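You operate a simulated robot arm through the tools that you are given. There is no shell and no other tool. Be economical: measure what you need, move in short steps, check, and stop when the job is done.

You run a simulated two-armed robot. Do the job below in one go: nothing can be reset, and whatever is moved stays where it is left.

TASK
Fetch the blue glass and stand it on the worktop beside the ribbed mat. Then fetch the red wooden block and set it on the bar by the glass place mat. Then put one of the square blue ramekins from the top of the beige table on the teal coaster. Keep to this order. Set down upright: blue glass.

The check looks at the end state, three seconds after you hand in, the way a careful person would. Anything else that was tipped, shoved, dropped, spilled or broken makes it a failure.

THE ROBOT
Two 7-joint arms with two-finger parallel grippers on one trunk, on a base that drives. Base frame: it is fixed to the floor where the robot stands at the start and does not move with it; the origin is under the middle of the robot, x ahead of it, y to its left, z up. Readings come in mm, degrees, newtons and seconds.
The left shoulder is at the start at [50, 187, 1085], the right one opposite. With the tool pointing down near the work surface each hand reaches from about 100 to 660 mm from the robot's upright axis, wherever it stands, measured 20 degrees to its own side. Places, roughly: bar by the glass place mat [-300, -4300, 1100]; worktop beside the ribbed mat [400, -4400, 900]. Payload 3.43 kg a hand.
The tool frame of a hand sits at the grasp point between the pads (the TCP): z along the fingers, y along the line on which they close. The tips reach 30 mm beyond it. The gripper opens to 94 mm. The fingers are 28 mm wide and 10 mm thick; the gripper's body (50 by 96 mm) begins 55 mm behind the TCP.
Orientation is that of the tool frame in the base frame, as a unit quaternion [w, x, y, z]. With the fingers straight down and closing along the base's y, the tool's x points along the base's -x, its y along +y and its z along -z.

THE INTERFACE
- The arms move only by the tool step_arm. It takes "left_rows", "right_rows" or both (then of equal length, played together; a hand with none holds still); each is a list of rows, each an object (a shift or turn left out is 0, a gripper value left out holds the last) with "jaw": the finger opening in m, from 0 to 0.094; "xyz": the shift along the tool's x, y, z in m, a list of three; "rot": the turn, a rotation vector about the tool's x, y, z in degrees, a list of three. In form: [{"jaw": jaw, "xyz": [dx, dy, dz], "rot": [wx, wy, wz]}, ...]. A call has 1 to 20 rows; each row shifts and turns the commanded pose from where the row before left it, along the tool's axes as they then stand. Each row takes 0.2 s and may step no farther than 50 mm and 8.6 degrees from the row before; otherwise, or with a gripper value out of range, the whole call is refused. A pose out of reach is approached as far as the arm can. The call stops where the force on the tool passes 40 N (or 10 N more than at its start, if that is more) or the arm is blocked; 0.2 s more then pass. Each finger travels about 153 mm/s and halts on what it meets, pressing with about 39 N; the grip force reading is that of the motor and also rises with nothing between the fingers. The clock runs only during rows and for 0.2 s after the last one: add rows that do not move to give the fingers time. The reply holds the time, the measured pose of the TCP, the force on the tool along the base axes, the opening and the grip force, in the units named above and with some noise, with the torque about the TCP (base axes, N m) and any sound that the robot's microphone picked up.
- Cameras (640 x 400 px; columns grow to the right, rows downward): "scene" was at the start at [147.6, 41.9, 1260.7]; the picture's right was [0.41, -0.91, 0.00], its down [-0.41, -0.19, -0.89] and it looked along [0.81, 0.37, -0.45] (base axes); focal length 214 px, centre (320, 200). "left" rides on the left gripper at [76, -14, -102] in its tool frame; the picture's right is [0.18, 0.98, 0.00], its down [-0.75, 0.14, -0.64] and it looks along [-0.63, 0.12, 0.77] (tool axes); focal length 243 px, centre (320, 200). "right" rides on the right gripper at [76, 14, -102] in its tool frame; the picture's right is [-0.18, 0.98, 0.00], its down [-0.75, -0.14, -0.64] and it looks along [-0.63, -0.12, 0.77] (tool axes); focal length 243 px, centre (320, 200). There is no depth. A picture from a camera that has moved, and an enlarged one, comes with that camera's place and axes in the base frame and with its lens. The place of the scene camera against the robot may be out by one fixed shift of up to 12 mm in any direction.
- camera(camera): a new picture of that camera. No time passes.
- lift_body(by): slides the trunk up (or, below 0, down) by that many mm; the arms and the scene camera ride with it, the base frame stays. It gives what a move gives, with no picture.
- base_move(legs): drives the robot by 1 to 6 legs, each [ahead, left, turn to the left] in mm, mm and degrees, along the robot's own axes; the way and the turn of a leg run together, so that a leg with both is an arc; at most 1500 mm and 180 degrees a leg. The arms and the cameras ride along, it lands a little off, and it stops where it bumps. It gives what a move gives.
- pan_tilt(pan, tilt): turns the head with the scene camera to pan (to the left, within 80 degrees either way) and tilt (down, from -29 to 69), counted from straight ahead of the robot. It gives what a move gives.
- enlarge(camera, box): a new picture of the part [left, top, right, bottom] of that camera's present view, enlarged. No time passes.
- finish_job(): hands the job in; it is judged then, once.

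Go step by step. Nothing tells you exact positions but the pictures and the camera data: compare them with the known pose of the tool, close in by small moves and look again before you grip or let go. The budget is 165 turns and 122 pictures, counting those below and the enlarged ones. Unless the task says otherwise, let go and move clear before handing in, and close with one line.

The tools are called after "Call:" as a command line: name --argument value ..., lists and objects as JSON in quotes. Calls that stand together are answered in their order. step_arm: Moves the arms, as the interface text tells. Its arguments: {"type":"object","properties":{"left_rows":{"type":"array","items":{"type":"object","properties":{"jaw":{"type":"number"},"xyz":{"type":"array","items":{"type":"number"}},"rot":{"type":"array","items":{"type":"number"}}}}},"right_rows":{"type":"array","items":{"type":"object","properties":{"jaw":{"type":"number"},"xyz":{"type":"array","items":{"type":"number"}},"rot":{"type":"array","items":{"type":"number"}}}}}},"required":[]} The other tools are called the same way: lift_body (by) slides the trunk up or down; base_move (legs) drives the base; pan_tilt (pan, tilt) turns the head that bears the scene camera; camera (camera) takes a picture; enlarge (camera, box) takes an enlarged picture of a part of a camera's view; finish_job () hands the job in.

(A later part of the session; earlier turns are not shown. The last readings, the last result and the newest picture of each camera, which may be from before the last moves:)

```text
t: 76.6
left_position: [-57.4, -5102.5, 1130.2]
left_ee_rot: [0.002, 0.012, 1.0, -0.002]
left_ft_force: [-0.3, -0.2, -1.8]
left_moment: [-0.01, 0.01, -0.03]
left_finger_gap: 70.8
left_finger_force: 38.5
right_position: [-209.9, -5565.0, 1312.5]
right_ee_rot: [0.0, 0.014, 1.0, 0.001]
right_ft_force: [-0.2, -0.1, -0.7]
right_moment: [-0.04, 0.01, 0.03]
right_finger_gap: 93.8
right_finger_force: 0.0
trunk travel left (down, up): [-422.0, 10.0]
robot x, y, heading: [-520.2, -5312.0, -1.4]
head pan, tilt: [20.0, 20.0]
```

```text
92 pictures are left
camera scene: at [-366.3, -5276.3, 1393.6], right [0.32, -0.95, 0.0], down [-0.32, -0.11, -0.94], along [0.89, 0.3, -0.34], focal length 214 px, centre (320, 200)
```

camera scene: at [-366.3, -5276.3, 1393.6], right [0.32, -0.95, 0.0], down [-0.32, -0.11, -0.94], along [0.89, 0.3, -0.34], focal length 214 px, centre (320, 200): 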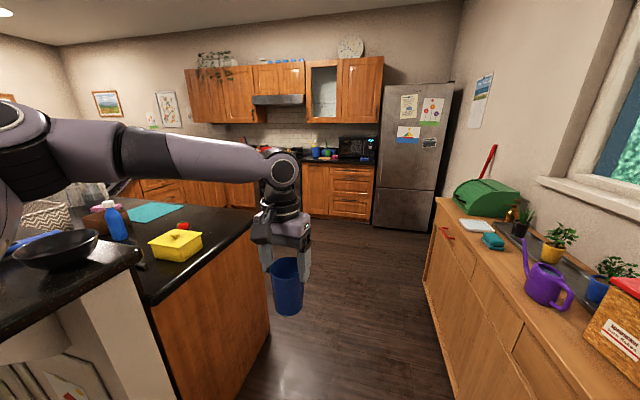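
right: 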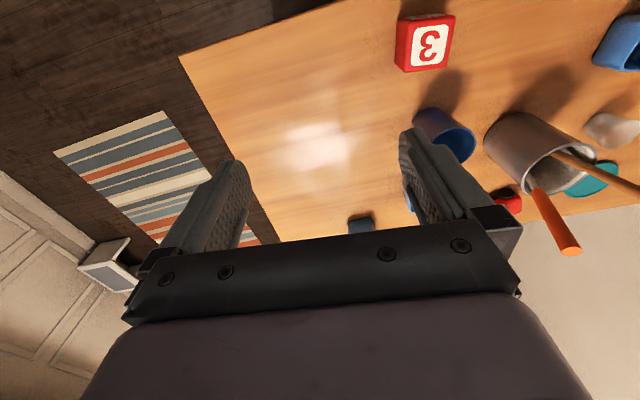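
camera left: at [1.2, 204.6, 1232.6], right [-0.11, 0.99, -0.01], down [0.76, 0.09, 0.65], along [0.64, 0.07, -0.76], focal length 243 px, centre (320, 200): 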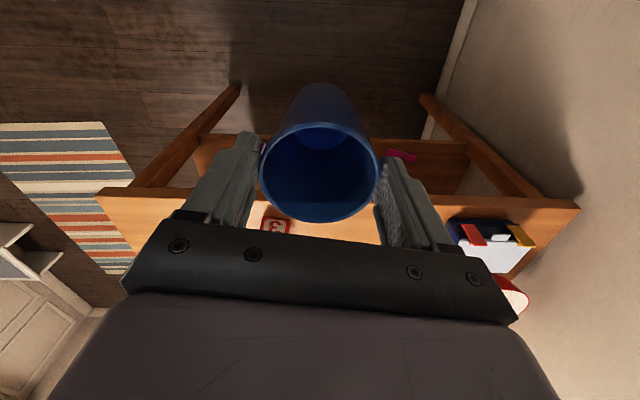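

I can see the high bar (black bowl) and the lower worktop with a yellow box and a teal mat. I'll drive along the aisle and turn to face the worktop end.

Call:
base_move --legs '[[1050, 0, 0], [0, 0, 91.5]]'

Call:
pan_tilt --pan 5 --tilt 30

Call:
camera --camera "scene"

```text
t: 86.0
left_position: [309.7, -4887.2, 1129.1]
left_ee_rot: [-0.002, 0.713, -0.701, 0.0]
left_ft_force: [-1.0, 0.8, -1.6]
left_moment: [-0.01, -0.06, -0.03]
left_finger_gap: 70.9
left_finger_force: 39.1
right_position: [778.1, -5019.6, 1312.7]
right_ee_rot: [0.0, 0.713, -0.701, 0.0]
right_ft_force: [-0.2, -0.3, 0.5]
right_moment: [0.02, 0.02, -0.02]
right_finger_gap: 93.8
right_finger_force: 0.1
trunk travel left (down, up): [-422.0, 10.0]
robot x, y, heading: [534.2, -5339.1, 91.1]
head pan, tilt: [20.0, 20.0]
```

```text
t: 86.7
left_position: [310.6, -4887.2, 1129.3]
left_ee_rot: [-0.003, 0.712, -0.702, 0.0]
left_ft_force: [0.2, 0.3, -2.0]
left_moment: [-0.02, -0.01, 0.01]
left_finger_gap: 70.9
left_finger_force: 38.6
right_position: [778.1, -5020.1, 1314.0]
right_ee_rot: [0.0, 0.714, -0.7, 0.0]
right_ft_force: [0.2, 0.0, 0.3]
right_moment: [0.0, 0.02, -0.01]
right_finger_gap: 93.9
right_finger_force: 0.0
trunk travel left (down, up): [-422.0, 10.0]
robot x, y, heading: [533.0, -5340.5, 90.9]
head pan, tilt: [5.0, 30.0]
```

```text
91 pictures are left
camera scene: at [531.0, -5187.0, 1377.6], right [0.99, 0.1, 0.0], down [0.05, -0.5, -0.87], along [-0.09, 0.86, -0.5], focal length 214 px, centre (320, 200)
```

scene: 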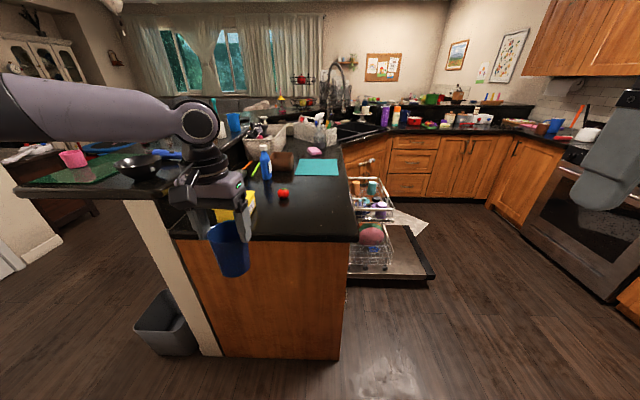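

Call:
enlarge --camera "scene" --box '[130, 80, 370, 260]'

Call:
enlarge --camera "scene" --box '[0, 110, 200, 210]'

Call:
camera --camera "left"

```text
2.22 times, centred on (250, 170) of scene
camera zoom: at [531.0, -5187.0, 1377.6], right [0.99, 0.1, 0.0], down [0.05, -0.5, -0.87], along [-0.09, 0.86, -0.5], focal length 477 px, centre (476, 267)
```

zoom: 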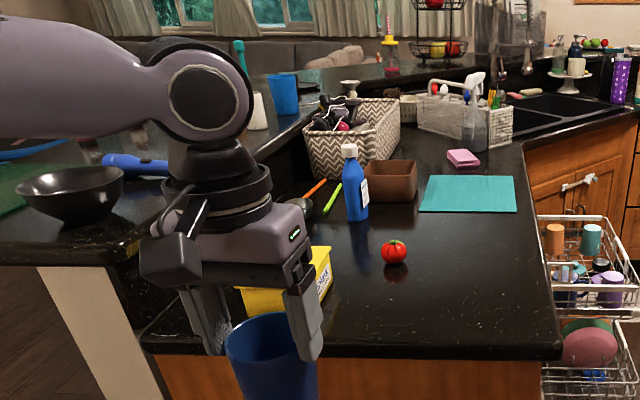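

```text
3.20 times, centred on (100, 160) of scene
camera zoom: at [531.0, -5187.0, 1377.6], right [0.99, 0.1, 0.0], down [0.05, -0.5, -0.87], along [-0.09, 0.86, -0.5], focal length 686 px, centre (1024, 328)
```

zoom: 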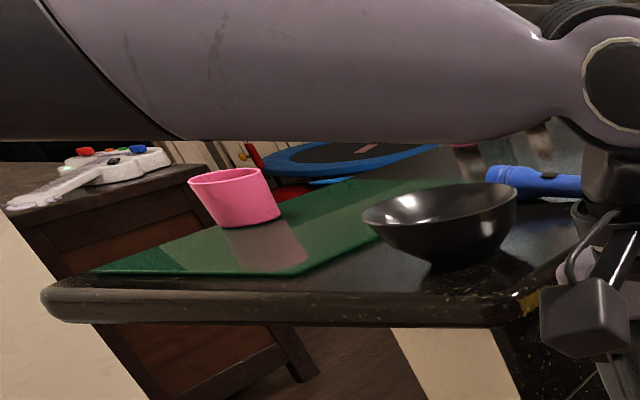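

```text
88 pictures are left
camera left: at [325.5, -4963.8, 1232.3], right [-0.98, -0.2, 0.0], down [-0.16, 0.75, 0.64], along [-0.13, 0.63, -0.76], focal length 243 px, centre (320, 200)
```

left: 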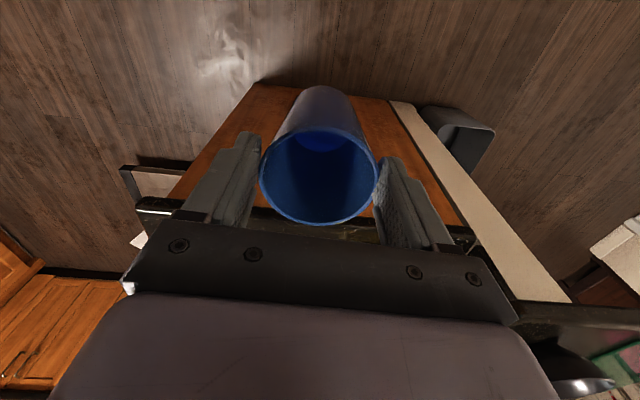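

The teal mat on the worktop spans roughly x 250–510, y -4090 to -3850, with a tomato near (264, -4321). The green place mat with the pink cup is on the bar. I'll come closer to the worktop end and look.

Call:
base_move --legs '[[320, -80, 0]]'

Call:
pan_tilt --pan 15 --tilt 40

Call:
camera --camera "scene"

Call:
camera --camera "left"

```text
t: 88.9
left_position: [388.1, -4566.9, 1130.0]
left_ee_rot: [-0.002, 0.71, -0.704, 0.001]
left_ft_force: [-0.5, -0.1, -1.4]
left_moment: [0.01, 0.0, -0.01]
left_finger_gap: 70.9
left_finger_force: 38.9
right_position: [853.8, -4702.8, 1313.9]
right_ee_rot: [0.0, 0.71, -0.704, -0.001]
right_ft_force: [0.0, -0.3, 0.1]
right_moment: [-0.02, -0.02, 0.04]
right_finger_gap: 94.0
right_finger_force: 0.0
trunk travel left (down, up): [-422.0, 10.0]
robot x, y, heading: [608.6, -5023.6, 90.6]
head pan, tilt: [5.0, 30.0]
```

```text
t: 89.6
left_position: [386.9, -4567.5, 1130.9]
left_ee_rot: [-0.002, 0.711, -0.704, 0.0]
left_ft_force: [-0.1, 0.8, -2.2]
left_moment: [-0.02, 0.02, -0.02]
left_finger_gap: 70.9
left_finger_force: 38.4
right_position: [854.1, -4703.9, 1314.4]
right_ee_rot: [-0.001, 0.711, -0.703, 0.001]
right_ft_force: [-0.1, 0.2, -0.3]
right_moment: [0.01, 0.01, -0.03]
right_finger_gap: 94.0
right_finger_force: 0.1
trunk travel left (down, up): [-422.0, 10.0]
robot x, y, heading: [609.1, -5020.1, 90.3]
head pan, tilt: [15.0, 40.0]
```

```text
87 pictures are left
camera scene: at [591.3, -4877.1, 1362.3], right [0.96, 0.27, 0.0], down [0.17, -0.62, -0.77], along [-0.2, 0.74, -0.64], focal length 214 px, centre (320, 200)
```

scene: 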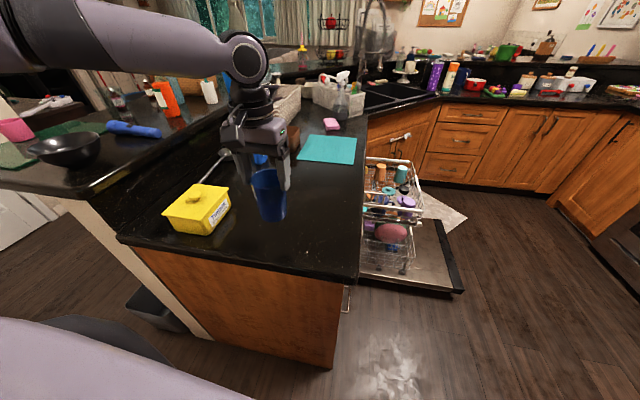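

```text
86 pictures are left
camera left: at [401.7, -4644.2, 1232.3], right [-0.98, -0.19, 0.0], down [-0.15, 0.75, 0.64], along [-0.12, 0.63, -0.76], focal length 243 px, centre (320, 200)
```

left: 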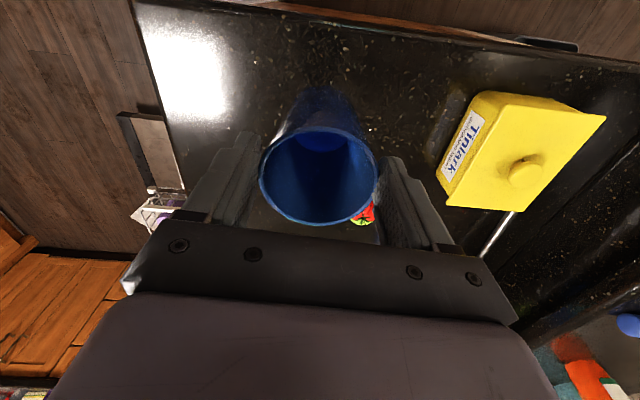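

The mat's near edge is at y≈-4090, the tomato is near (267, -4350), and the yellow box is left of that. I'll drive 100 mm nearer and then extend the arm.

Call:
base_move --legs '[[100, -20, 0]]'

Call:
step_arm --left_rows '[{"xyz": [-0.02, 0, 0]}, {"xyz": [-0.02, 0, 0]}, {"xyz": [-0.02, 0, 0.01]}, {"xyz": [-0.02, 0, 0.01]}, {}]'

Call:
camera --camera "scene"

```text
t: 90.8
left_position: [407.7, -4464.7, 1130.3]
left_ee_rot: [-0.002, 0.709, -0.705, 0.0]
left_ft_force: [-0.2, 0.3, -2.2]
left_moment: [-0.07, 0.01, -0.02]
left_finger_gap: 70.8
left_finger_force: 38.8
right_position: [874.9, -4601.2, 1313.9]
right_ee_rot: [0.0, 0.709, -0.705, 0.0]
right_ft_force: [0.3, -0.2, 0.3]
right_moment: [-0.02, 0.03, -0.02]
right_finger_gap: 93.8
right_finger_force: 0.0
trunk travel left (down, up): [-422.0, 10.0]
robot x, y, heading: [627.2, -4920.1, 90.8]
head pan, tilt: [15.0, 40.0]
```

```text
t: 92.0
left_position: [398.3, -4397.4, 1110.7]
left_ee_rot: [-0.004, 0.709, -0.705, 0.0]
left_ft_force: [-0.2, 1.3, -2.5]
left_moment: [0.01, 0.01, 0.02]
left_finger_gap: 70.7
left_finger_force: 38.5
left hand out of reach, approached as far as the arm can: row 4
right_position: [875.2, -4600.4, 1314.2]
right_ee_rot: [0.0, 0.709, -0.705, 0.0]
right_ft_force: [-0.1, 0.1, 0.1]
right_moment: [0.01, 0.02, 0.02]
right_finger_gap: 94.1
right_finger_force: 0.0
trunk travel left (down, up): [-422.0, 10.0]
robot x, y, heading: [631.2, -4917.6, 90.3]
head pan, tilt: [15.0, 40.0]
```

```text
85 pictures are left
camera scene: at [611.9, -4774.6, 1362.2], right [0.96, 0.26, 0.0], down [0.17, -0.62, -0.77], along [-0.2, 0.74, -0.64], focal length 214 px, centre (320, 200)
```

scene: 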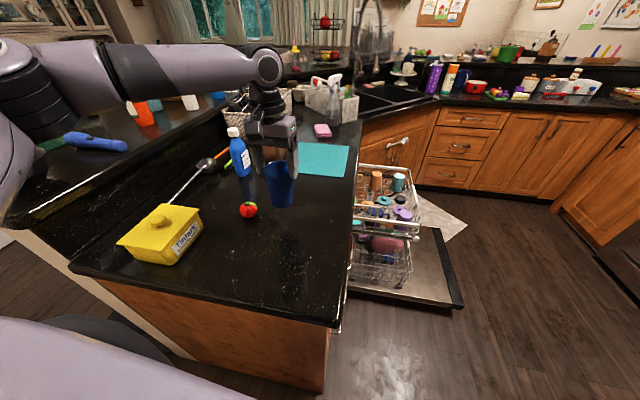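

The hand is at (398, -4397), and I'd like to be somewhat nearer the mat. I'll ease the base 60 mm forward.

Call:
base_move --legs '[[60, 0, 0]]'

Call:
lift_body --by -60

Call:
enlarge --camera "scene" --box '[200, 80, 400, 230]'

Call:
camera --camera "left"

```text
t: 92.8
left_position: [399.4, -4389.9, 1109.4]
left_ee_rot: [-0.004, 0.71, -0.704, 0.0]
left_ft_force: [0.3, 0.2, -1.7]
left_moment: [-0.02, 0.01, 0.0]
left_finger_gap: 70.6
left_finger_force: 39.2
right_position: [874.7, -4594.5, 1312.8]
right_ee_rot: [0.0, 0.71, -0.704, -0.001]
right_ft_force: [1.2, -0.7, 0.4]
right_moment: [-0.01, 0.02, 0.02]
right_finger_gap: 93.9
right_finger_force: 0.0
trunk travel left (down, up): [-422.0, 10.0]
robot x, y, heading: [632.8, -4912.9, 90.5]
head pan, tilt: [15.0, 40.0]
stopped in leg 1: the robot was blocked; the commanded pose is now the measured one
```

```text
t: 93.8
left_position: [398.1, -4389.4, 1050.7]
left_ee_rot: [-0.004, 0.71, -0.704, 0.0]
left_ft_force: [-0.1, -0.9, -2.1]
left_moment: [-0.03, 0.0, -0.03]
left_finger_gap: 70.8
left_finger_force: 38.6
right_position: [875.0, -4595.1, 1254.5]
right_ee_rot: [-0.001, 0.71, -0.704, -0.001]
right_ft_force: [0.1, 0.5, 0.0]
right_moment: [0.02, 0.0, -0.02]
right_finger_gap: 94.1
right_finger_force: 0.1
trunk travel left (down, up): [-362.0, 70.0]
robot x, y, heading: [628.4, -4908.2, 90.5]
head pan, tilt: [15.0, 40.0]
```

```text
2.67 times, centred on (300, 155) of scene
camera zoom: at [612.1, -4767.6, 1302.3], right [0.96, 0.27, 0.0], down [0.17, -0.62, -0.77], along [-0.2, 0.74, -0.64], focal length 572 px, centre (373, 320)
```

zoom: 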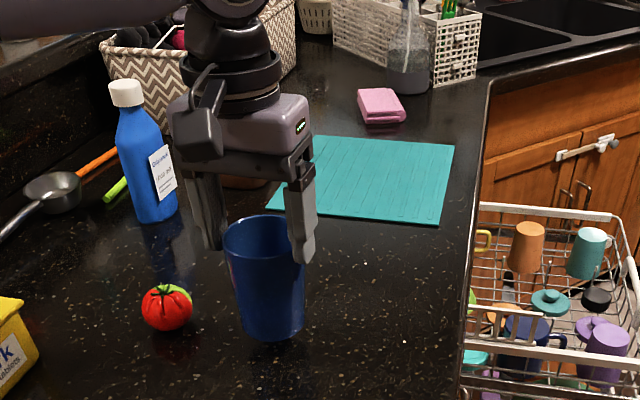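

```text
83 pictures are left
camera left: at [412.8, -4466.7, 1153.0], right [-0.98, -0.19, -0.01], down [-0.15, 0.75, 0.65], along [-0.12, 0.64, -0.76], focal length 243 px, centre (320, 200)
```

left: 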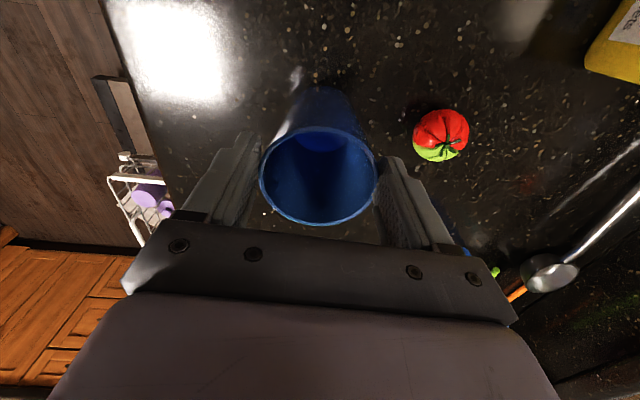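

The base is against the cabinet. The glass position is right at the described spot, beside the teal ribbed mat. I'll nudge right, away from the tomato, and slightly forward, then lower.

Call:
step_arm --left_rows '[{"xyz": [0, -0.012, 0]}, {"xyz": [-0.012, 0, 0]}, {}]'

Call:
lift_body --by -30

Call:
enlarge --camera "scene" --box '[220, 100, 380, 220]'

```text
t: 94.6
left_position: [399.2, -4390.5, 1051.3]
left_ee_rot: [-0.005, 0.71, -0.704, 0.0]
left_ft_force: [-0.2, 0.1, -1.8]
left_moment: [-0.04, 0.03, 0.0]
left_finger_gap: 70.7
left_finger_force: 39.3
left hand out of reach, approached as far as the arm can: row 1, 2
right_position: [874.7, -4594.8, 1254.3]
right_ee_rot: [-0.001, 0.71, -0.704, -0.002]
right_ft_force: [-0.2, 0.6, 0.4]
right_moment: [-0.03, 0.0, 0.01]
right_finger_gap: 93.9
right_finger_force: 0.3
trunk travel left (down, up): [-362.0, 70.0]
robot x, y, heading: [631.2, -4912.5, 90.4]
head pan, tilt: [15.0, 40.0]
```

```text
t: 95.3
left_position: [398.8, -4391.0, 1026.0]
left_ee_rot: [-0.009, 0.711, -0.703, -0.004]
left_ft_force: [-7.1, 1.1, 25.5]
left_moment: [0.34, 0.08, 0.0]
left_finger_gap: 71.3
left_finger_force: 39.0
right_position: [875.9, -4596.1, 1225.4]
right_ee_rot: [-0.001, 0.711, -0.704, -0.001]
right_ft_force: [0.0, 0.4, 1.1]
right_moment: [-0.01, -0.01, 0.02]
right_finger_gap: 93.9
right_finger_force: 0.0
trunk travel left (down, up): [-332.0, 100.0]
robot x, y, heading: [625.8, -4913.5, 90.4]
head pan, tilt: [15.0, 40.0]
```

```text
3.33 times, centred on (300, 160) of scene
camera zoom: at [612.1, -4769.4, 1272.9], right [0.96, 0.27, 0.0], down [0.17, -0.62, -0.77], along [-0.2, 0.74, -0.64], focal length 715 px, centre (387, 333)
```

zoom: 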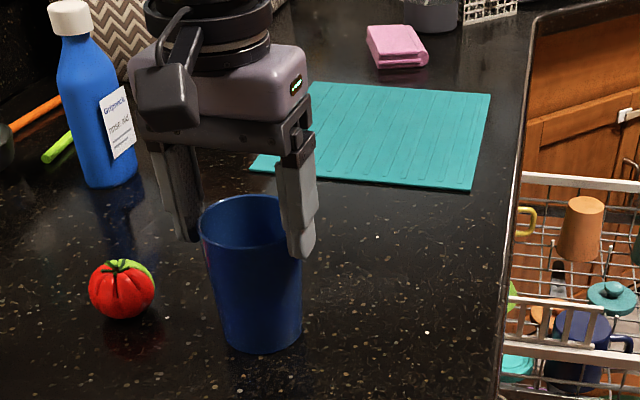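

The glass is on the worktop (25 N). I'll relieve the pressure slightly, then open.

Call:
lift_body --by 4

Call:
camera --camera "left"

```text
t: 95.9
left_position: [399.2, -4390.8, 1026.4]
left_ee_rot: [-0.005, 0.71, -0.705, -0.001]
left_ft_force: [-3.1, 6.4, 14.8]
left_moment: [0.94, 0.02, 0.22]
left_finger_gap: 70.9
left_finger_force: 38.5
right_position: [875.2, -4595.6, 1227.7]
right_ee_rot: [-0.002, 0.71, -0.704, -0.001]
right_ft_force: [0.2, 0.2, 0.0]
right_moment: [0.01, -0.02, 0.0]
right_finger_gap: 93.9
right_finger_force: 0.0
trunk travel left (down, up): [-336.0, 96.0]
robot x, y, heading: [630.2, -4912.8, 90.3]
head pan, tilt: [15.0, 40.0]
```

```text
81 pictures are left
camera left: at [414.3, -4467.8, 1127.2], right [-0.98, -0.19, -0.01], down [-0.15, 0.75, 0.65], along [-0.12, 0.64, -0.76], focal length 243 px, centre (320, 200)
```

left: 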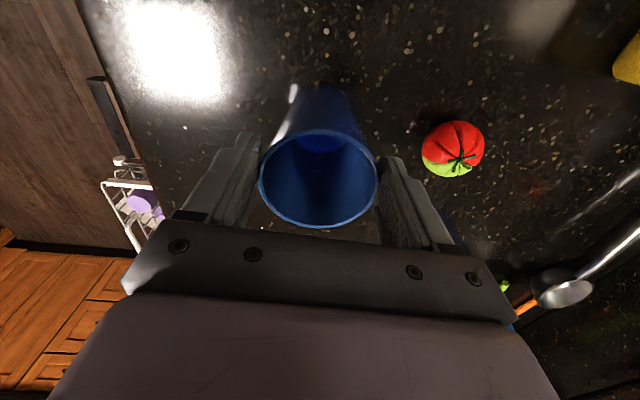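

Call:
lift_body --by 2

Call:
step_arm --left_rows '[{"jaw": 0.072}, {"jaw": 0.076}, {"jaw": 0.084}, {"jaw": 0.094}, {}]'

Call:
camera --camera "left"

Call:
enlarge --camera "scene" --box '[220, 100, 380, 220]'

```text
t: 96.4
left_position: [400.9, -4391.7, 1025.6]
left_ee_rot: [-0.003, 0.709, -0.705, 0.001]
left_ft_force: [-0.2, 1.7, 3.6]
left_moment: [0.34, -0.2, 0.01]
left_finger_gap: 70.8
left_finger_force: 39.9
right_position: [875.7, -4594.6, 1229.7]
right_ee_rot: [-0.001, 0.711, -0.704, 0.0]
right_ft_force: [0.1, 0.3, 0.4]
right_moment: [0.01, -0.01, 0.0]
right_finger_gap: 94.2
right_finger_force: 0.1
trunk travel left (down, up): [-338.0, 94.0]
robot x, y, heading: [627.8, -4911.4, 90.5]
head pan, tilt: [15.0, 40.0]
```

```text
t: 97.6
left_position: [399.0, -4389.3, 1026.6]
left_ee_rot: [-0.005, 0.71, -0.704, -0.001]
left_ft_force: [0.9, 0.5, 0.2]
left_moment: [0.01, 0.01, 0.0]
left_finger_gap: 94.0
left_finger_force: 0.0
right_position: [874.7, -4594.3, 1229.8]
right_ee_rot: [-0.001, 0.71, -0.704, 0.0]
right_ft_force: [-0.7, 0.3, 0.0]
right_moment: [-0.02, 0.01, -0.03]
right_finger_gap: 93.8
right_finger_force: 0.1
trunk travel left (down, up): [-338.0, 94.0]
robot x, y, heading: [630.8, -4910.4, 90.4]
head pan, tilt: [15.0, 40.0]
```

```text
80 pictures are left
camera left: at [414.1, -4467.3, 1128.9], right [-0.98, -0.19, -0.01], down [-0.15, 0.75, 0.65], along [-0.12, 0.64, -0.76], focal length 243 px, centre (320, 200)
```

left: 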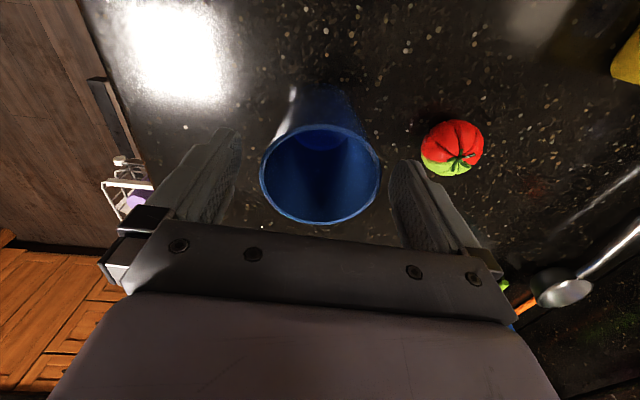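

```text
3.33 times, centred on (300, 160) of scene
camera zoom: at [612.2, -4767.6, 1278.3], right [0.96, 0.27, 0.0], down [0.17, -0.62, -0.77], along [-0.2, 0.74, -0.64], focal length 715 px, centre (387, 333)
```

zoom: 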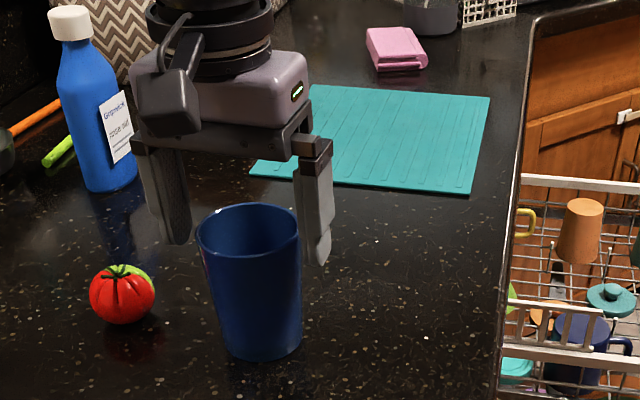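

The glass stands upright beside the ribbed mat. I'll rise clear, pull the arm in, and back away.

Call:
lift_body --by 90

Call:
step_arm --left_rows '[{"xyz": [0, 0, -0.03]}, {"xyz": [0, 0, -0.03]}, {"xyz": [0.03, 0, 0]}, {"xyz": [0.04, 0, 0]}, {"xyz": [0.04, 0, 0]}, {"xyz": [0.04, 0, 0]}, {}]'

Call:
base_move --legs '[[-400, 0, 0], [0, 0, 89.5], [1500, 0, 0], [290, 0, 0], [0, 0, -90]]'

Call:
pan_tilt --pan -50 --tilt 20

Call:
camera --camera "scene"

```text
t: 98.8
left_position: [399.2, -4389.3, 1116.6]
left_ee_rot: [-0.005, 0.71, -0.704, 0.0]
left_ft_force: [-1.6, -0.1, -0.6]
left_moment: [-0.01, -0.01, -0.02]
left_finger_gap: 94.2
left_finger_force: 0.0
right_position: [874.6, -4594.2, 1319.8]
right_ee_rot: [0.0, 0.71, -0.704, 0.0]
right_ft_force: [0.5, -0.2, -0.9]
right_moment: [-0.04, 0.01, 0.04]
right_finger_gap: 94.0
right_finger_force: 0.0
trunk travel left (down, up): [-428.0, 4.0]
robot x, y, heading: [630.0, -4908.7, 90.7]
head pan, tilt: [15.0, 40.0]
```

```text
t: 100.4
left_position: [396.2, -4544.5, 1176.0]
left_ee_rot: [-0.005, 0.71, -0.704, 0.0]
left_ft_force: [-0.1, 0.2, 0.1]
left_moment: [-0.01, -0.01, 0.02]
left_finger_gap: 94.0
left_finger_force: 0.1
left hand out of reach, approached as far as the arm can: row 2
right_position: [874.6, -4593.8, 1320.6]
right_ee_rot: [0.0, 0.71, -0.704, 0.0]
right_ft_force: [0.6, 1.0, -0.2]
right_moment: [-0.01, 0.02, -0.03]
right_finger_gap: 93.9
right_finger_force: 0.1
trunk travel left (down, up): [-428.0, 4.0]
robot x, y, heading: [632.6, -4917.4, 90.3]
head pan, tilt: [15.0, 40.0]
```

```text
t: 119.4
left_position: [-1428.6, -4970.1, 1177.1]
left_ee_rot: [-0.006, 0.712, -0.703, 0.0]
left_ft_force: [0.4, 1.1, -1.1]
left_moment: [0.02, -0.01, -0.02]
left_finger_gap: 93.9
left_finger_force: 0.0
right_position: [-949.2, -5016.6, 1319.7]
right_ee_rot: [0.0, 0.713, -0.701, -0.001]
right_ft_force: [0.9, -0.1, -0.4]
right_moment: [0.01, 0.0, 0.01]
right_finger_gap: 94.1
right_finger_force: 0.0
trunk travel left (down, up): [-428.0, 4.0]
robot x, y, heading: [-1192.3, -5335.7, 90.7]
head pan, tilt: [15.0, 40.0]
```

```text
t: 120.7
left_position: [-1430.1, -4970.7, 1177.2]
left_ee_rot: [-0.005, 0.712, -0.702, 0.0]
left_ft_force: [-0.2, -0.2, 0.5]
left_moment: [0.02, -0.03, 0.06]
left_finger_gap: 93.9
left_finger_force: 0.1
right_position: [-950.3, -5017.4, 1320.4]
right_ee_rot: [0.001, 0.713, -0.702, -0.001]
right_ft_force: [-0.3, 0.0, -0.3]
right_moment: [0.01, 0.0, -0.01]
right_finger_gap: 93.9
right_finger_force: 0.1
trunk travel left (down, up): [-428.0, 4.0]
robot x, y, heading: [-1195.6, -5337.0, 90.4]
head pan, tilt: [-50.0, 20.0]
```

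```text
78 pictures are left
camera scene: at [-1117.2, -5213.0, 1399.6], right [0.65, -0.76, 0.0], down [-0.26, -0.22, -0.94], along [0.71, 0.61, -0.34], focal length 214 px, centre (320, 200)
```

scene: 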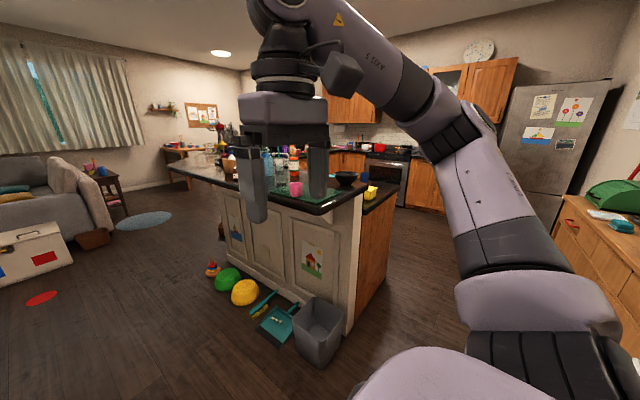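

Call:
enlarge --camera "scene" --box '[160, 130, 400, 340]'

```text
1.90 times, centred on (280, 235) of scene
camera zoom: at [-1117.2, -5213.0, 1399.6], right [0.65, -0.76, 0.0], down [-0.26, -0.22, -0.94], along [0.71, 0.61, -0.34], focal length 408 px, centre (396, 133)
```

zoom: 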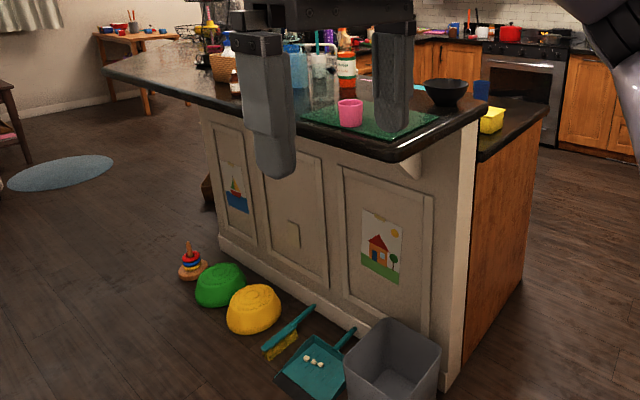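

The bar has a free spot by the green glass mat, near (-400, -4300), between the mat and the bottles. Now I'll return to the table for the block, using the known clear route.

Call:
base_move --legs '[[1500, 0, 0], [1230, 0, 0], [0, 0, -43], [1290, 0, 0], [0, 0, 42.5]]'

Call:
pan_tilt --pan 0 --tilt 25

Call:
camera --camera "scene"

```text
t: 139.3
left_position: [-840.7, -1658.1, 1175.7]
left_ee_rot: [0.003, -0.417, 0.909, -0.002]
left_ft_force: [-0.3, 0.4, 0.1]
left_moment: [-0.06, 0.02, 0.02]
left_finger_gap: 94.3
left_finger_force: 0.0
right_position: [-513.2, -2012.4, 1318.0]
right_ee_rot: [-0.001, -0.417, 0.909, -0.001]
right_ft_force: [0.5, 0.8, 0.7]
right_moment: [-0.05, 0.05, 0.02]
right_finger_gap: 93.8
right_finger_force: 0.0
trunk travel left (down, up): [-428.0, 4.0]
robot x, y, heading: [-912.2, -2092.5, 49.0]
head pan, tilt: [-50.0, 20.0]
stopped in leg 4: the robot was blocked; the commanded pose is now the measured one
```

```text
t: 140.5
left_position: [-843.8, -1662.3, 1176.6]
left_ee_rot: [0.006, -0.416, 0.91, -0.001]
left_ft_force: [-0.3, 0.0, 0.7]
left_moment: [0.02, -0.02, -0.02]
left_finger_gap: 93.9
left_finger_force: 0.1
right_position: [-517.3, -2014.9, 1321.1]
right_ee_rot: [0.001, -0.417, 0.909, 0.001]
right_ft_force: [-0.3, 0.4, -0.7]
right_moment: [0.01, 0.02, 0.01]
right_finger_gap: 94.1
right_finger_force: 0.0
trunk travel left (down, up): [-428.0, 4.0]
robot x, y, heading: [-911.2, -2090.3, 49.5]
head pan, tilt: [0.0, 25.0]
```

```text
76 pictures are left
camera scene: at [-806.5, -1973.5, 1391.6], right [0.76, -0.65, 0.0], down [-0.28, -0.32, -0.91], along [0.59, 0.68, -0.42], focal length 214 px, centre (320, 200)
```

scene: 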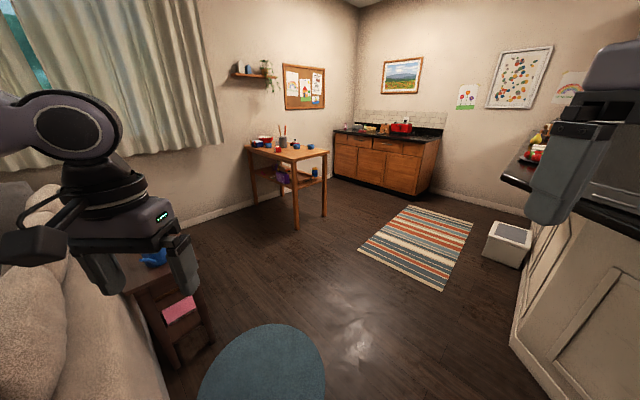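

The base was blocked at (-911, -2090), probably by something front-left near the sofa. I'll look down there before moving.

Call:
pan_tilt --pan 50 --tilt 60

Call:
camera --camera "scene"

Call:
camera --camera "left"

Call:
camera --camera "right"

```text
t: 141.7
left_position: [-843.8, -1661.2, 1176.8]
left_ee_rot: [0.005, -0.415, 0.91, -0.001]
left_ft_force: [0.1, -0.2, 0.6]
left_moment: [-0.03, 0.0, 0.03]
left_finger_gap: 93.9
left_finger_force: 0.1
right_position: [-517.9, -2014.9, 1321.6]
right_ee_rot: [0.001, -0.417, 0.909, 0.001]
right_ft_force: [0.0, -0.3, 0.1]
right_moment: [-0.02, -0.01, 0.01]
right_finger_gap: 93.9
right_finger_force: 0.1
trunk travel left (down, up): [-428.0, 4.0]
robot x, y, heading: [-907.8, -2091.2, 48.8]
head pan, tilt: [50.0, 60.0]
```

```text
75 pictures are left
camera scene: at [-877.4, -1977.4, 1341.6], right [0.99, 0.16, 0.0], down [0.14, -0.85, -0.5], along [-0.08, 0.49, -0.87], focal length 214 px, centre (320, 200)
```

scene: 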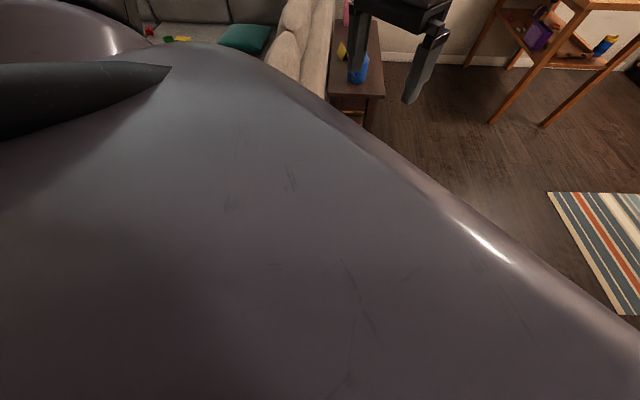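

```text
74 pictures are left
camera left: at [-883.8, -1729.2, 1279.1], right [-0.86, 0.5, -0.01], down [0.38, 0.66, 0.65], along [0.33, 0.56, -0.76], focal length 243 px, centre (320, 200)
```

left: 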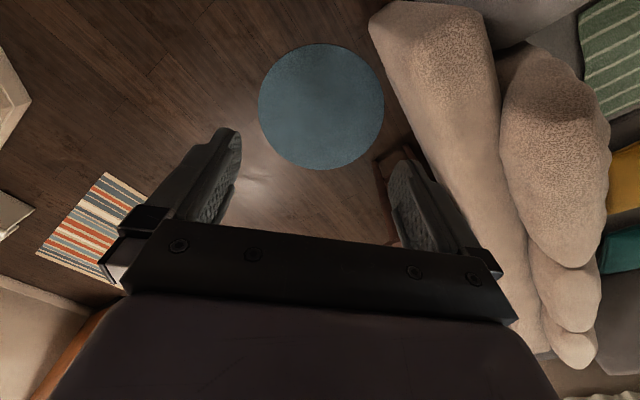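

```text
73 pictures are left
camera right: at [-577.6, -2065.0, 1423.2], right [-0.62, 0.78, 0.0], down [0.6, 0.48, 0.65], along [0.5, 0.4, -0.76], focal length 243 px, centre (320, 200)
```

right: 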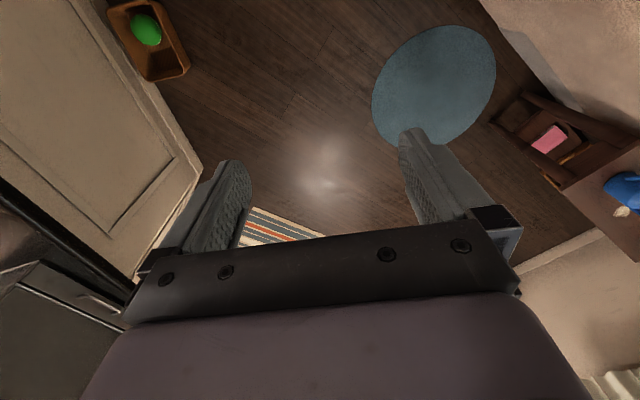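

The sofa's corner is just front-left of the base. I'll back off, sidestep right, then continue along the original line.

Call:
base_move --legs '[[-150, 0, 0], [0, -230, 0], [900, 0, 0], [0, 0, 41]]'

Call:
pan_tilt --pan 40 --tilt 30

Call:
camera --camera "scene"

```text
t: 150.5
left_position: [-470.8, -1311.6, 1177.4]
left_ee_rot: [0.005, -0.698, 0.716, 0.0]
left_ft_force: [1.1, -0.5, 0.0]
left_moment: [-0.01, -0.01, -0.02]
left_finger_gap: 94.0
left_finger_force: 0.1
right_position: [5.0, -1377.9, 1320.8]
right_ee_rot: [0.003, -0.699, 0.716, 0.001]
right_ft_force: [-0.4, 0.0, -0.3]
right_moment: [-0.01, 0.02, 0.02]
right_finger_gap: 94.1
right_finger_force: 0.1
trunk travel left (down, up): [-428.0, 4.0]
robot x, y, heading: [-251.5, -1687.7, 88.8]
head pan, tilt: [50.0, 60.0]
```

```text
t: 151.5
left_position: [-470.7, -1312.2, 1177.2]
left_ee_rot: [0.005, -0.698, 0.716, 0.0]
left_ft_force: [0.5, -0.1, -0.6]
left_moment: [-0.02, -0.02, 0.02]
left_finger_gap: 94.0
left_finger_force: 0.0
right_position: [6.6, -1377.7, 1320.9]
right_ee_rot: [0.002, -0.699, 0.716, 0.002]
right_ft_force: [0.2, -0.4, -0.9]
right_moment: [0.03, -0.03, 0.01]
right_finger_gap: 93.9
right_finger_force: 0.1
trunk travel left (down, up): [-428.0, 4.0]
robot x, y, heading: [-248.7, -1685.9, 88.6]
head pan, tilt: [40.0, 30.0]
```

```text
72 pictures are left
camera scene: at [-298.7, -1553.7, 1383.5], right [0.78, 0.62, 0.0], down [0.31, -0.39, -0.87], along [-0.54, 0.68, -0.5], focal length 214 px, centre (320, 200)
```

scene: 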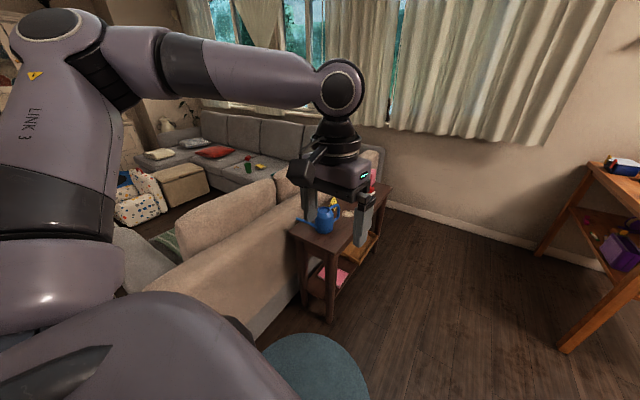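

The sofa and side table look undisturbed. I'll continue to the table.

Call:
base_move --legs '[[1480, 0, 0], [0, 0, -88.5]]'

Call:
pan_tilt --pan 15 --tilt 35

Call:
camera --camera "scene"

```text
t: 162.3
left_position: [139.4, 21.7, 1177.6]
left_ee_rot: [0.005, -0.039, 0.999, -0.003]
left_ft_force: [0.8, -0.2, -1.4]
left_moment: [-0.02, -0.02, 0.0]
left_finger_gap: 94.3
left_finger_force: 0.0
right_position: [122.1, -460.3, 1321.3]
right_ee_rot: [0.003, -0.041, 0.999, 0.001]
right_ft_force: [-0.5, 0.0, -0.1]
right_moment: [0.01, -0.03, 0.02]
right_finger_gap: 94.0
right_finger_force: 0.1
trunk travel left (down, up): [-428.0, 4.0]
robot x, y, heading: [-210.3, -235.4, 4.7]
head pan, tilt: [40.0, 30.0]
```

```text
t: 163.2
left_position: [139.7, 21.5, 1177.8]
left_ee_rot: [0.004, -0.038, 0.999, -0.003]
left_ft_force: [0.0, 0.8, 0.0]
left_moment: [-0.01, -0.02, 0.01]
left_finger_gap: 94.0
left_finger_force: 0.0
right_position: [123.4, -459.7, 1320.9]
right_ee_rot: [0.003, -0.04, 0.999, 0.001]
right_ft_force: [-0.3, 0.1, -0.2]
right_moment: [-0.02, 0.01, 0.02]
right_finger_gap: 93.9
right_finger_force: 0.0
trunk travel left (down, up): [-428.0, 4.0]
robot x, y, heading: [-210.5, -237.2, 4.3]
head pan, tilt: [15.0, 35.0]
```

```text
71 pictures are left
camera scene: at [-63.5, -199.4, 1375.8], right [0.33, -0.94, 0.0], down [-0.54, -0.19, -0.82], along [0.77, 0.27, -0.57], focal length 214 px, centre (320, 200)
```

scene: 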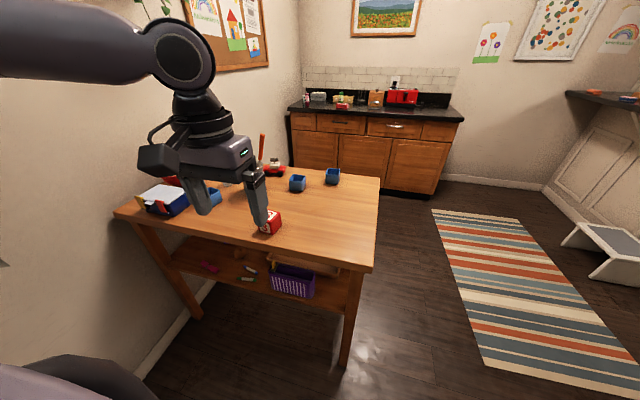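

I'll move in to the table so the left hand is just short of the block.

Call:
base_move --legs '[[195, 115, 0]]'

Call:
camera --camera "left"

Call:
camera --camera "scene"

```text
t: 164.8
left_position: [318.4, 149.8, 1177.2]
left_ee_rot: [0.005, -0.038, 0.999, -0.004]
left_ft_force: [1.5, 0.3, 1.0]
left_moment: [0.01, 0.03, 0.0]
left_finger_gap: 93.9
left_finger_force: 0.0
right_position: [301.9, -331.7, 1321.3]
right_ee_rot: [0.002, -0.04, 0.999, 0.001]
right_ft_force: [1.0, -0.1, -0.3]
right_moment: [0.0, 0.05, 0.03]
right_finger_gap: 94.1
right_finger_force: 0.0
trunk travel left (down, up): [-428.0, 4.0]
robot x, y, heading: [-34.1, -108.2, 4.3]
head pan, tilt: [15.0, 35.0]
```

```text
70 pictures are left
camera left: at [242.3, 130.7, 1278.9], right [-0.26, 0.97, -0.01], down [0.73, 0.2, 0.65], along [0.63, 0.16, -0.76], focal length 243 px, centre (320, 200)
```

left: 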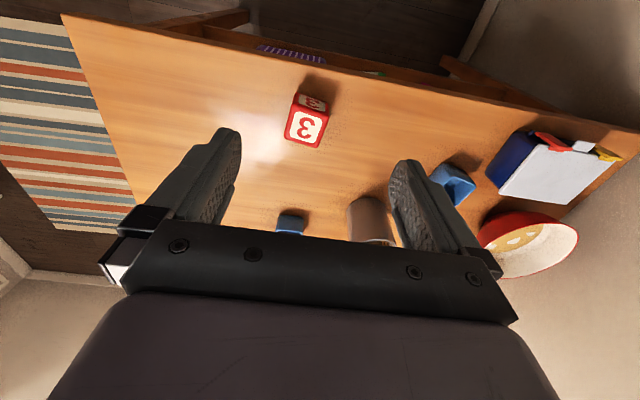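

```text
69 pictures are left
camera scene: at [114.7, -69.8, 1375.7], right [0.33, -0.94, 0.0], down [-0.54, -0.19, -0.82], along [0.77, 0.27, -0.57], focal length 214 px, centre (320, 200)
```

scene: 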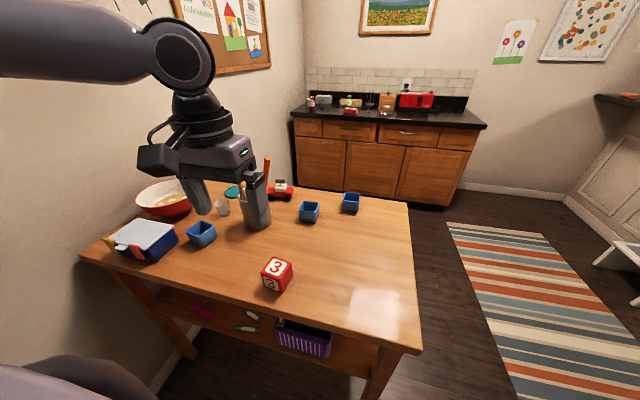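

The block's top centre is at about (407, 148, 918). I'll move over it and lower to check its yaw.

Call:
step_arm --left_rows '[{"xyz": [-0.03, -0.003, 0]}, {"xyz": [-0.03, -0.003, 0]}, {"xyz": [-0.027, -0.002, 0]}, {}]'

Call:
lift_body --by -130

Call:
enlarge --camera "left" --box '[200, 40, 440, 220]'

```text
t: 165.8
left_position: [405.6, 149.5, 1178.8]
left_ee_rot: [0.004, -0.038, 0.999, -0.003]
left_ft_force: [-0.7, -0.3, -0.3]
left_moment: [-0.02, -0.03, 0.0]
left_finger_gap: 94.3
left_finger_force: 0.1
right_position: [299.4, -330.8, 1321.6]
right_ee_rot: [0.003, -0.04, 0.999, 0.0]
right_ft_force: [0.9, 0.0, 0.7]
right_moment: [0.0, 0.02, 0.05]
right_finger_gap: 94.0
right_finger_force: 0.1
trunk travel left (down, up): [-428.0, 4.0]
robot x, y, heading: [-32.2, -110.7, 4.3]
head pan, tilt: [15.0, 35.0]
```

```text
t: 167.4
left_position: [405.6, 149.2, 1049.7]
left_ee_rot: [0.005, -0.037, 0.999, -0.003]
left_ft_force: [-0.7, 0.5, 0.6]
left_moment: [-0.03, -0.03, 0.0]
left_finger_gap: 93.7
left_finger_force: 0.1
right_position: [301.2, -330.8, 1191.7]
right_ee_rot: [0.003, -0.04, 0.999, 0.0]
right_ft_force: [0.6, 0.5, -0.3]
right_moment: [0.02, 0.03, 0.01]
right_finger_gap: 93.9
right_finger_force: 0.0
trunk travel left (down, up): [-298.0, 134.0]
robot x, y, heading: [-33.4, -102.0, 4.4]
head pan, tilt: [15.0, 35.0]
```

```text
2.22 times, centred on (320, 130) of left
camera zoom: at [330.5, 129.1, 1150.3], right [-0.26, 0.97, -0.01], down [0.73, 0.2, 0.65], along [0.63, 0.16, -0.76], focal length 539 px, centre (320, 356)
```

zoom: 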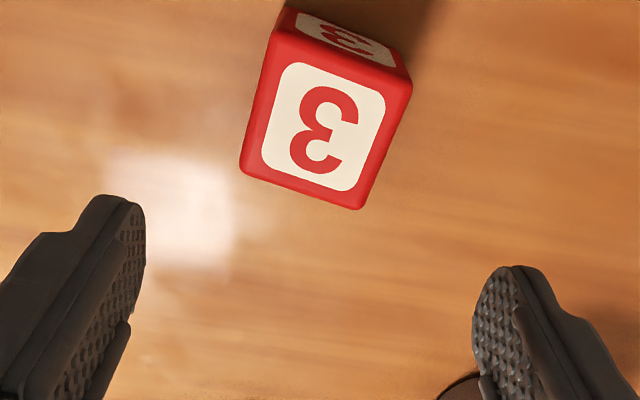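

The block is about 57 mm wide, centred near (402, 147), and yawed about -2.6° against the tool's +4.3°. I'll align the yaw, then descend with the trunk.

Call:
step_arm --left_rows '[{"xyz": [0.002, -0.001, 0], "rot": [0, 0, 3.5]}, {"xyz": [0.0015, -0.001, 0], "rot": [0, 0, 3.5]}, {}]'

Call:
lift_body --by -85

Call:
camera --camera "left"

```text
t: 168.2
left_position: [402.7, 146.6, 1048.0]
left_ee_rot: [0.005, 0.024, 1.0, -0.003]
left_ft_force: [0.0, -0.1, -0.5]
left_moment: [-0.02, 0.02, -0.02]
left_finger_gap: 94.0
left_finger_force: 0.1
right_position: [299.7, -330.5, 1190.6]
right_ee_rot: [0.003, -0.039, 0.999, 0.001]
right_ft_force: [-0.1, 0.2, -0.5]
right_moment: [0.01, 0.03, 0.02]
right_finger_gap: 94.1
right_finger_force: 0.0
trunk travel left (down, up): [-298.0, 134.0]
robot x, y, heading: [-33.9, -107.3, 4.4]
head pan, tilt: [15.0, 35.0]
```

```text
t: 169.4
left_position: [403.4, 146.2, 963.4]
left_ee_rot: [0.005, 0.023, 1.0, -0.003]
left_ft_force: [-0.3, -0.5, -0.6]
left_moment: [0.02, 0.02, -0.03]
left_finger_gap: 94.0
left_finger_force: 0.0
right_position: [299.4, -331.6, 1105.0]
right_ee_rot: [0.003, -0.04, 0.999, 0.001]
right_ft_force: [-0.3, -0.1, -0.7]
right_moment: [-0.02, 0.02, -0.02]
right_finger_gap: 94.0
right_finger_force: 0.1
trunk travel left (down, up): [-213.0, 219.0]
robot x, y, heading: [-29.9, -105.6, 4.4]
head pan, tilt: [15.0, 35.0]
```

```text
67 pictures are left
camera left: at [325.5, 136.7, 1065.2], right [-0.14, 0.99, -0.01], down [0.75, 0.11, 0.65], along [0.64, 0.08, -0.76], focal length 243 px, centre (320, 200)
```

left: 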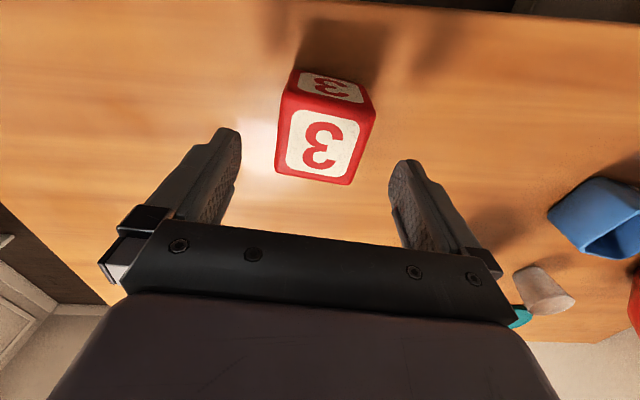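

Aligned. I'll descend to grip height and close.

Call:
lift_body --by -60

Call:
step_arm --left_rows '[{"xyz": [0.003, 0.001, 0], "jaw": 0.08}, {"jaw": 0.065}, {"jaw": 0.05}, {"jaw": 0.045}, {}]'

Call:
camera --camera "left"

```text
t: 170.4
left_position: [402.9, 147.0, 903.0]
left_ee_rot: [0.005, 0.024, 1.0, -0.002]
left_ft_force: [-0.8, 0.0, -0.3]
left_moment: [-0.01, 0.03, 0.0]
left_finger_gap: 93.8
left_finger_force: 0.0
right_position: [298.9, -330.6, 1047.0]
right_ee_rot: [0.003, -0.039, 0.999, 0.001]
right_ft_force: [-0.3, -0.3, 0.6]
right_moment: [0.0, 0.04, 0.02]
right_finger_gap: 93.8
right_finger_force: 0.1
trunk travel left (down, up): [-153.0, 279.0]
robot x, y, heading: [-32.3, -110.6, 4.3]
head pan, tilt: [15.0, 35.0]
```

```text
t: 171.6
left_position: [400.6, 149.4, 903.8]
left_ee_rot: [0.005, 0.024, 1.0, -0.002]
left_ft_force: [0.0, 0.0, -0.3]
left_moment: [0.07, 0.01, -0.04]
left_finger_gap: 63.9
left_finger_force: 39.2
right_position: [299.7, -331.2, 1045.8]
right_ee_rot: [0.003, -0.039, 0.999, 0.0]
right_ft_force: [0.1, -0.9, 0.0]
right_moment: [-0.02, 0.01, -0.04]
right_finger_gap: 93.9
right_finger_force: 0.1
trunk travel left (down, up): [-153.0, 279.0]
robot x, y, heading: [-30.1, -107.8, 4.6]
head pan, tilt: [15.0, 35.0]
```

```text
66 pictures are left
camera left: at [322.5, 138.0, 1005.3], right [-0.14, 0.99, -0.01], down [0.75, 0.11, 0.65], along [0.64, 0.08, -0.76], focal length 243 px, centre (320, 200)
```

left: 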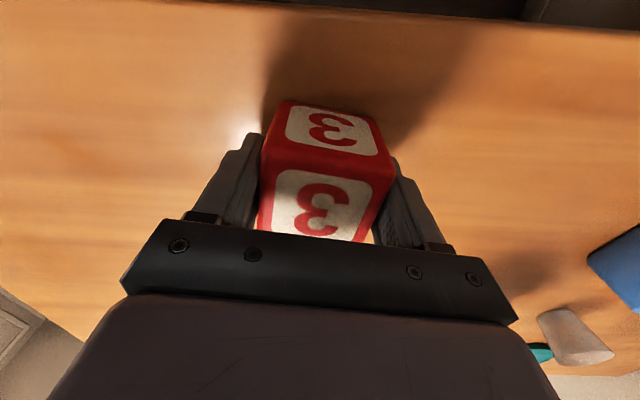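

Gripped (64 mm). I'll lift and check that it holds.

Call:
lift_body --by 275

Call:
camera --camera "left"

```text
t: 174.4
left_position: [400.0, 148.7, 1178.2]
left_ee_rot: [0.005, 0.024, 1.0, -0.002]
left_ft_force: [0.4, 0.0, -1.1]
left_moment: [0.02, 0.01, 0.0]
left_finger_gap: 63.8
left_finger_force: 38.4
right_position: [299.7, -331.0, 1321.4]
right_ee_rot: [0.004, -0.039, 0.999, 0.001]
right_ft_force: [0.1, 0.5, -0.5]
right_moment: [0.03, 0.03, 0.01]
right_finger_gap: 94.1
right_finger_force: 0.1
trunk travel left (down, up): [-428.0, 4.0]
robot x, y, heading: [-37.6, -107.4, 4.3]
head pan, tilt: [15.0, 35.0]
```

```text
65 pictures are left
camera left: at [322.7, 138.1, 1280.2], right [-0.14, 0.99, -0.01], down [0.75, 0.11, 0.65], along [0.64, 0.08, -0.76], focal length 243 px, centre (320, 200)
```

left: 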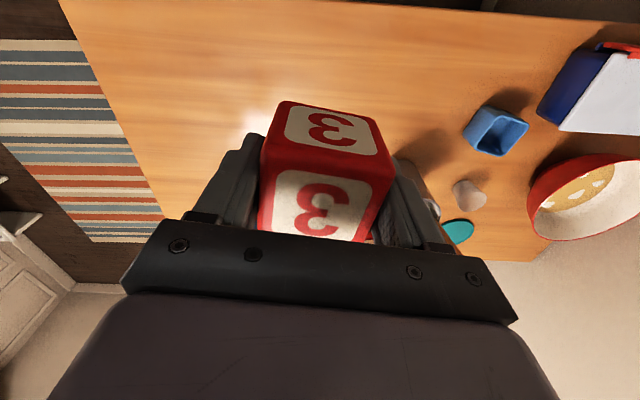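

The block holds firmly. I'll drive the proven route toward the bar.

Call:
base_move --legs '[[-290, 0, 0], [0, 0, -94.3], [1500, 0, 0], [0, 0, -40.5], [1130, 0, 0], [0, 0, 40.5]]'

```text
t: 196.7
left_position: [-897.1, -2929.2, 1178.8]
left_ee_rot: [0.002, 0.755, 0.656, -0.006]
left_ft_force: [0.2, 1.0, -0.5]
left_moment: [0.0, -0.01, -0.03]
left_finger_gap: 63.7
left_finger_force: 38.4
right_position: [-1364.2, -2784.4, 1321.2]
right_ee_rot: [0.002, 0.712, 0.702, -0.002]
right_ft_force: [0.0, -0.4, 0.4]
right_moment: [0.0, -0.01, 0.01]
right_finger_gap: 94.0
right_finger_force: 0.0
trunk travel left (down, up): [-428.0, 4.0]
robot x, y, heading: [-1109.0, -2472.9, -91.0]
head pan, tilt: [15.0, 35.0]
```

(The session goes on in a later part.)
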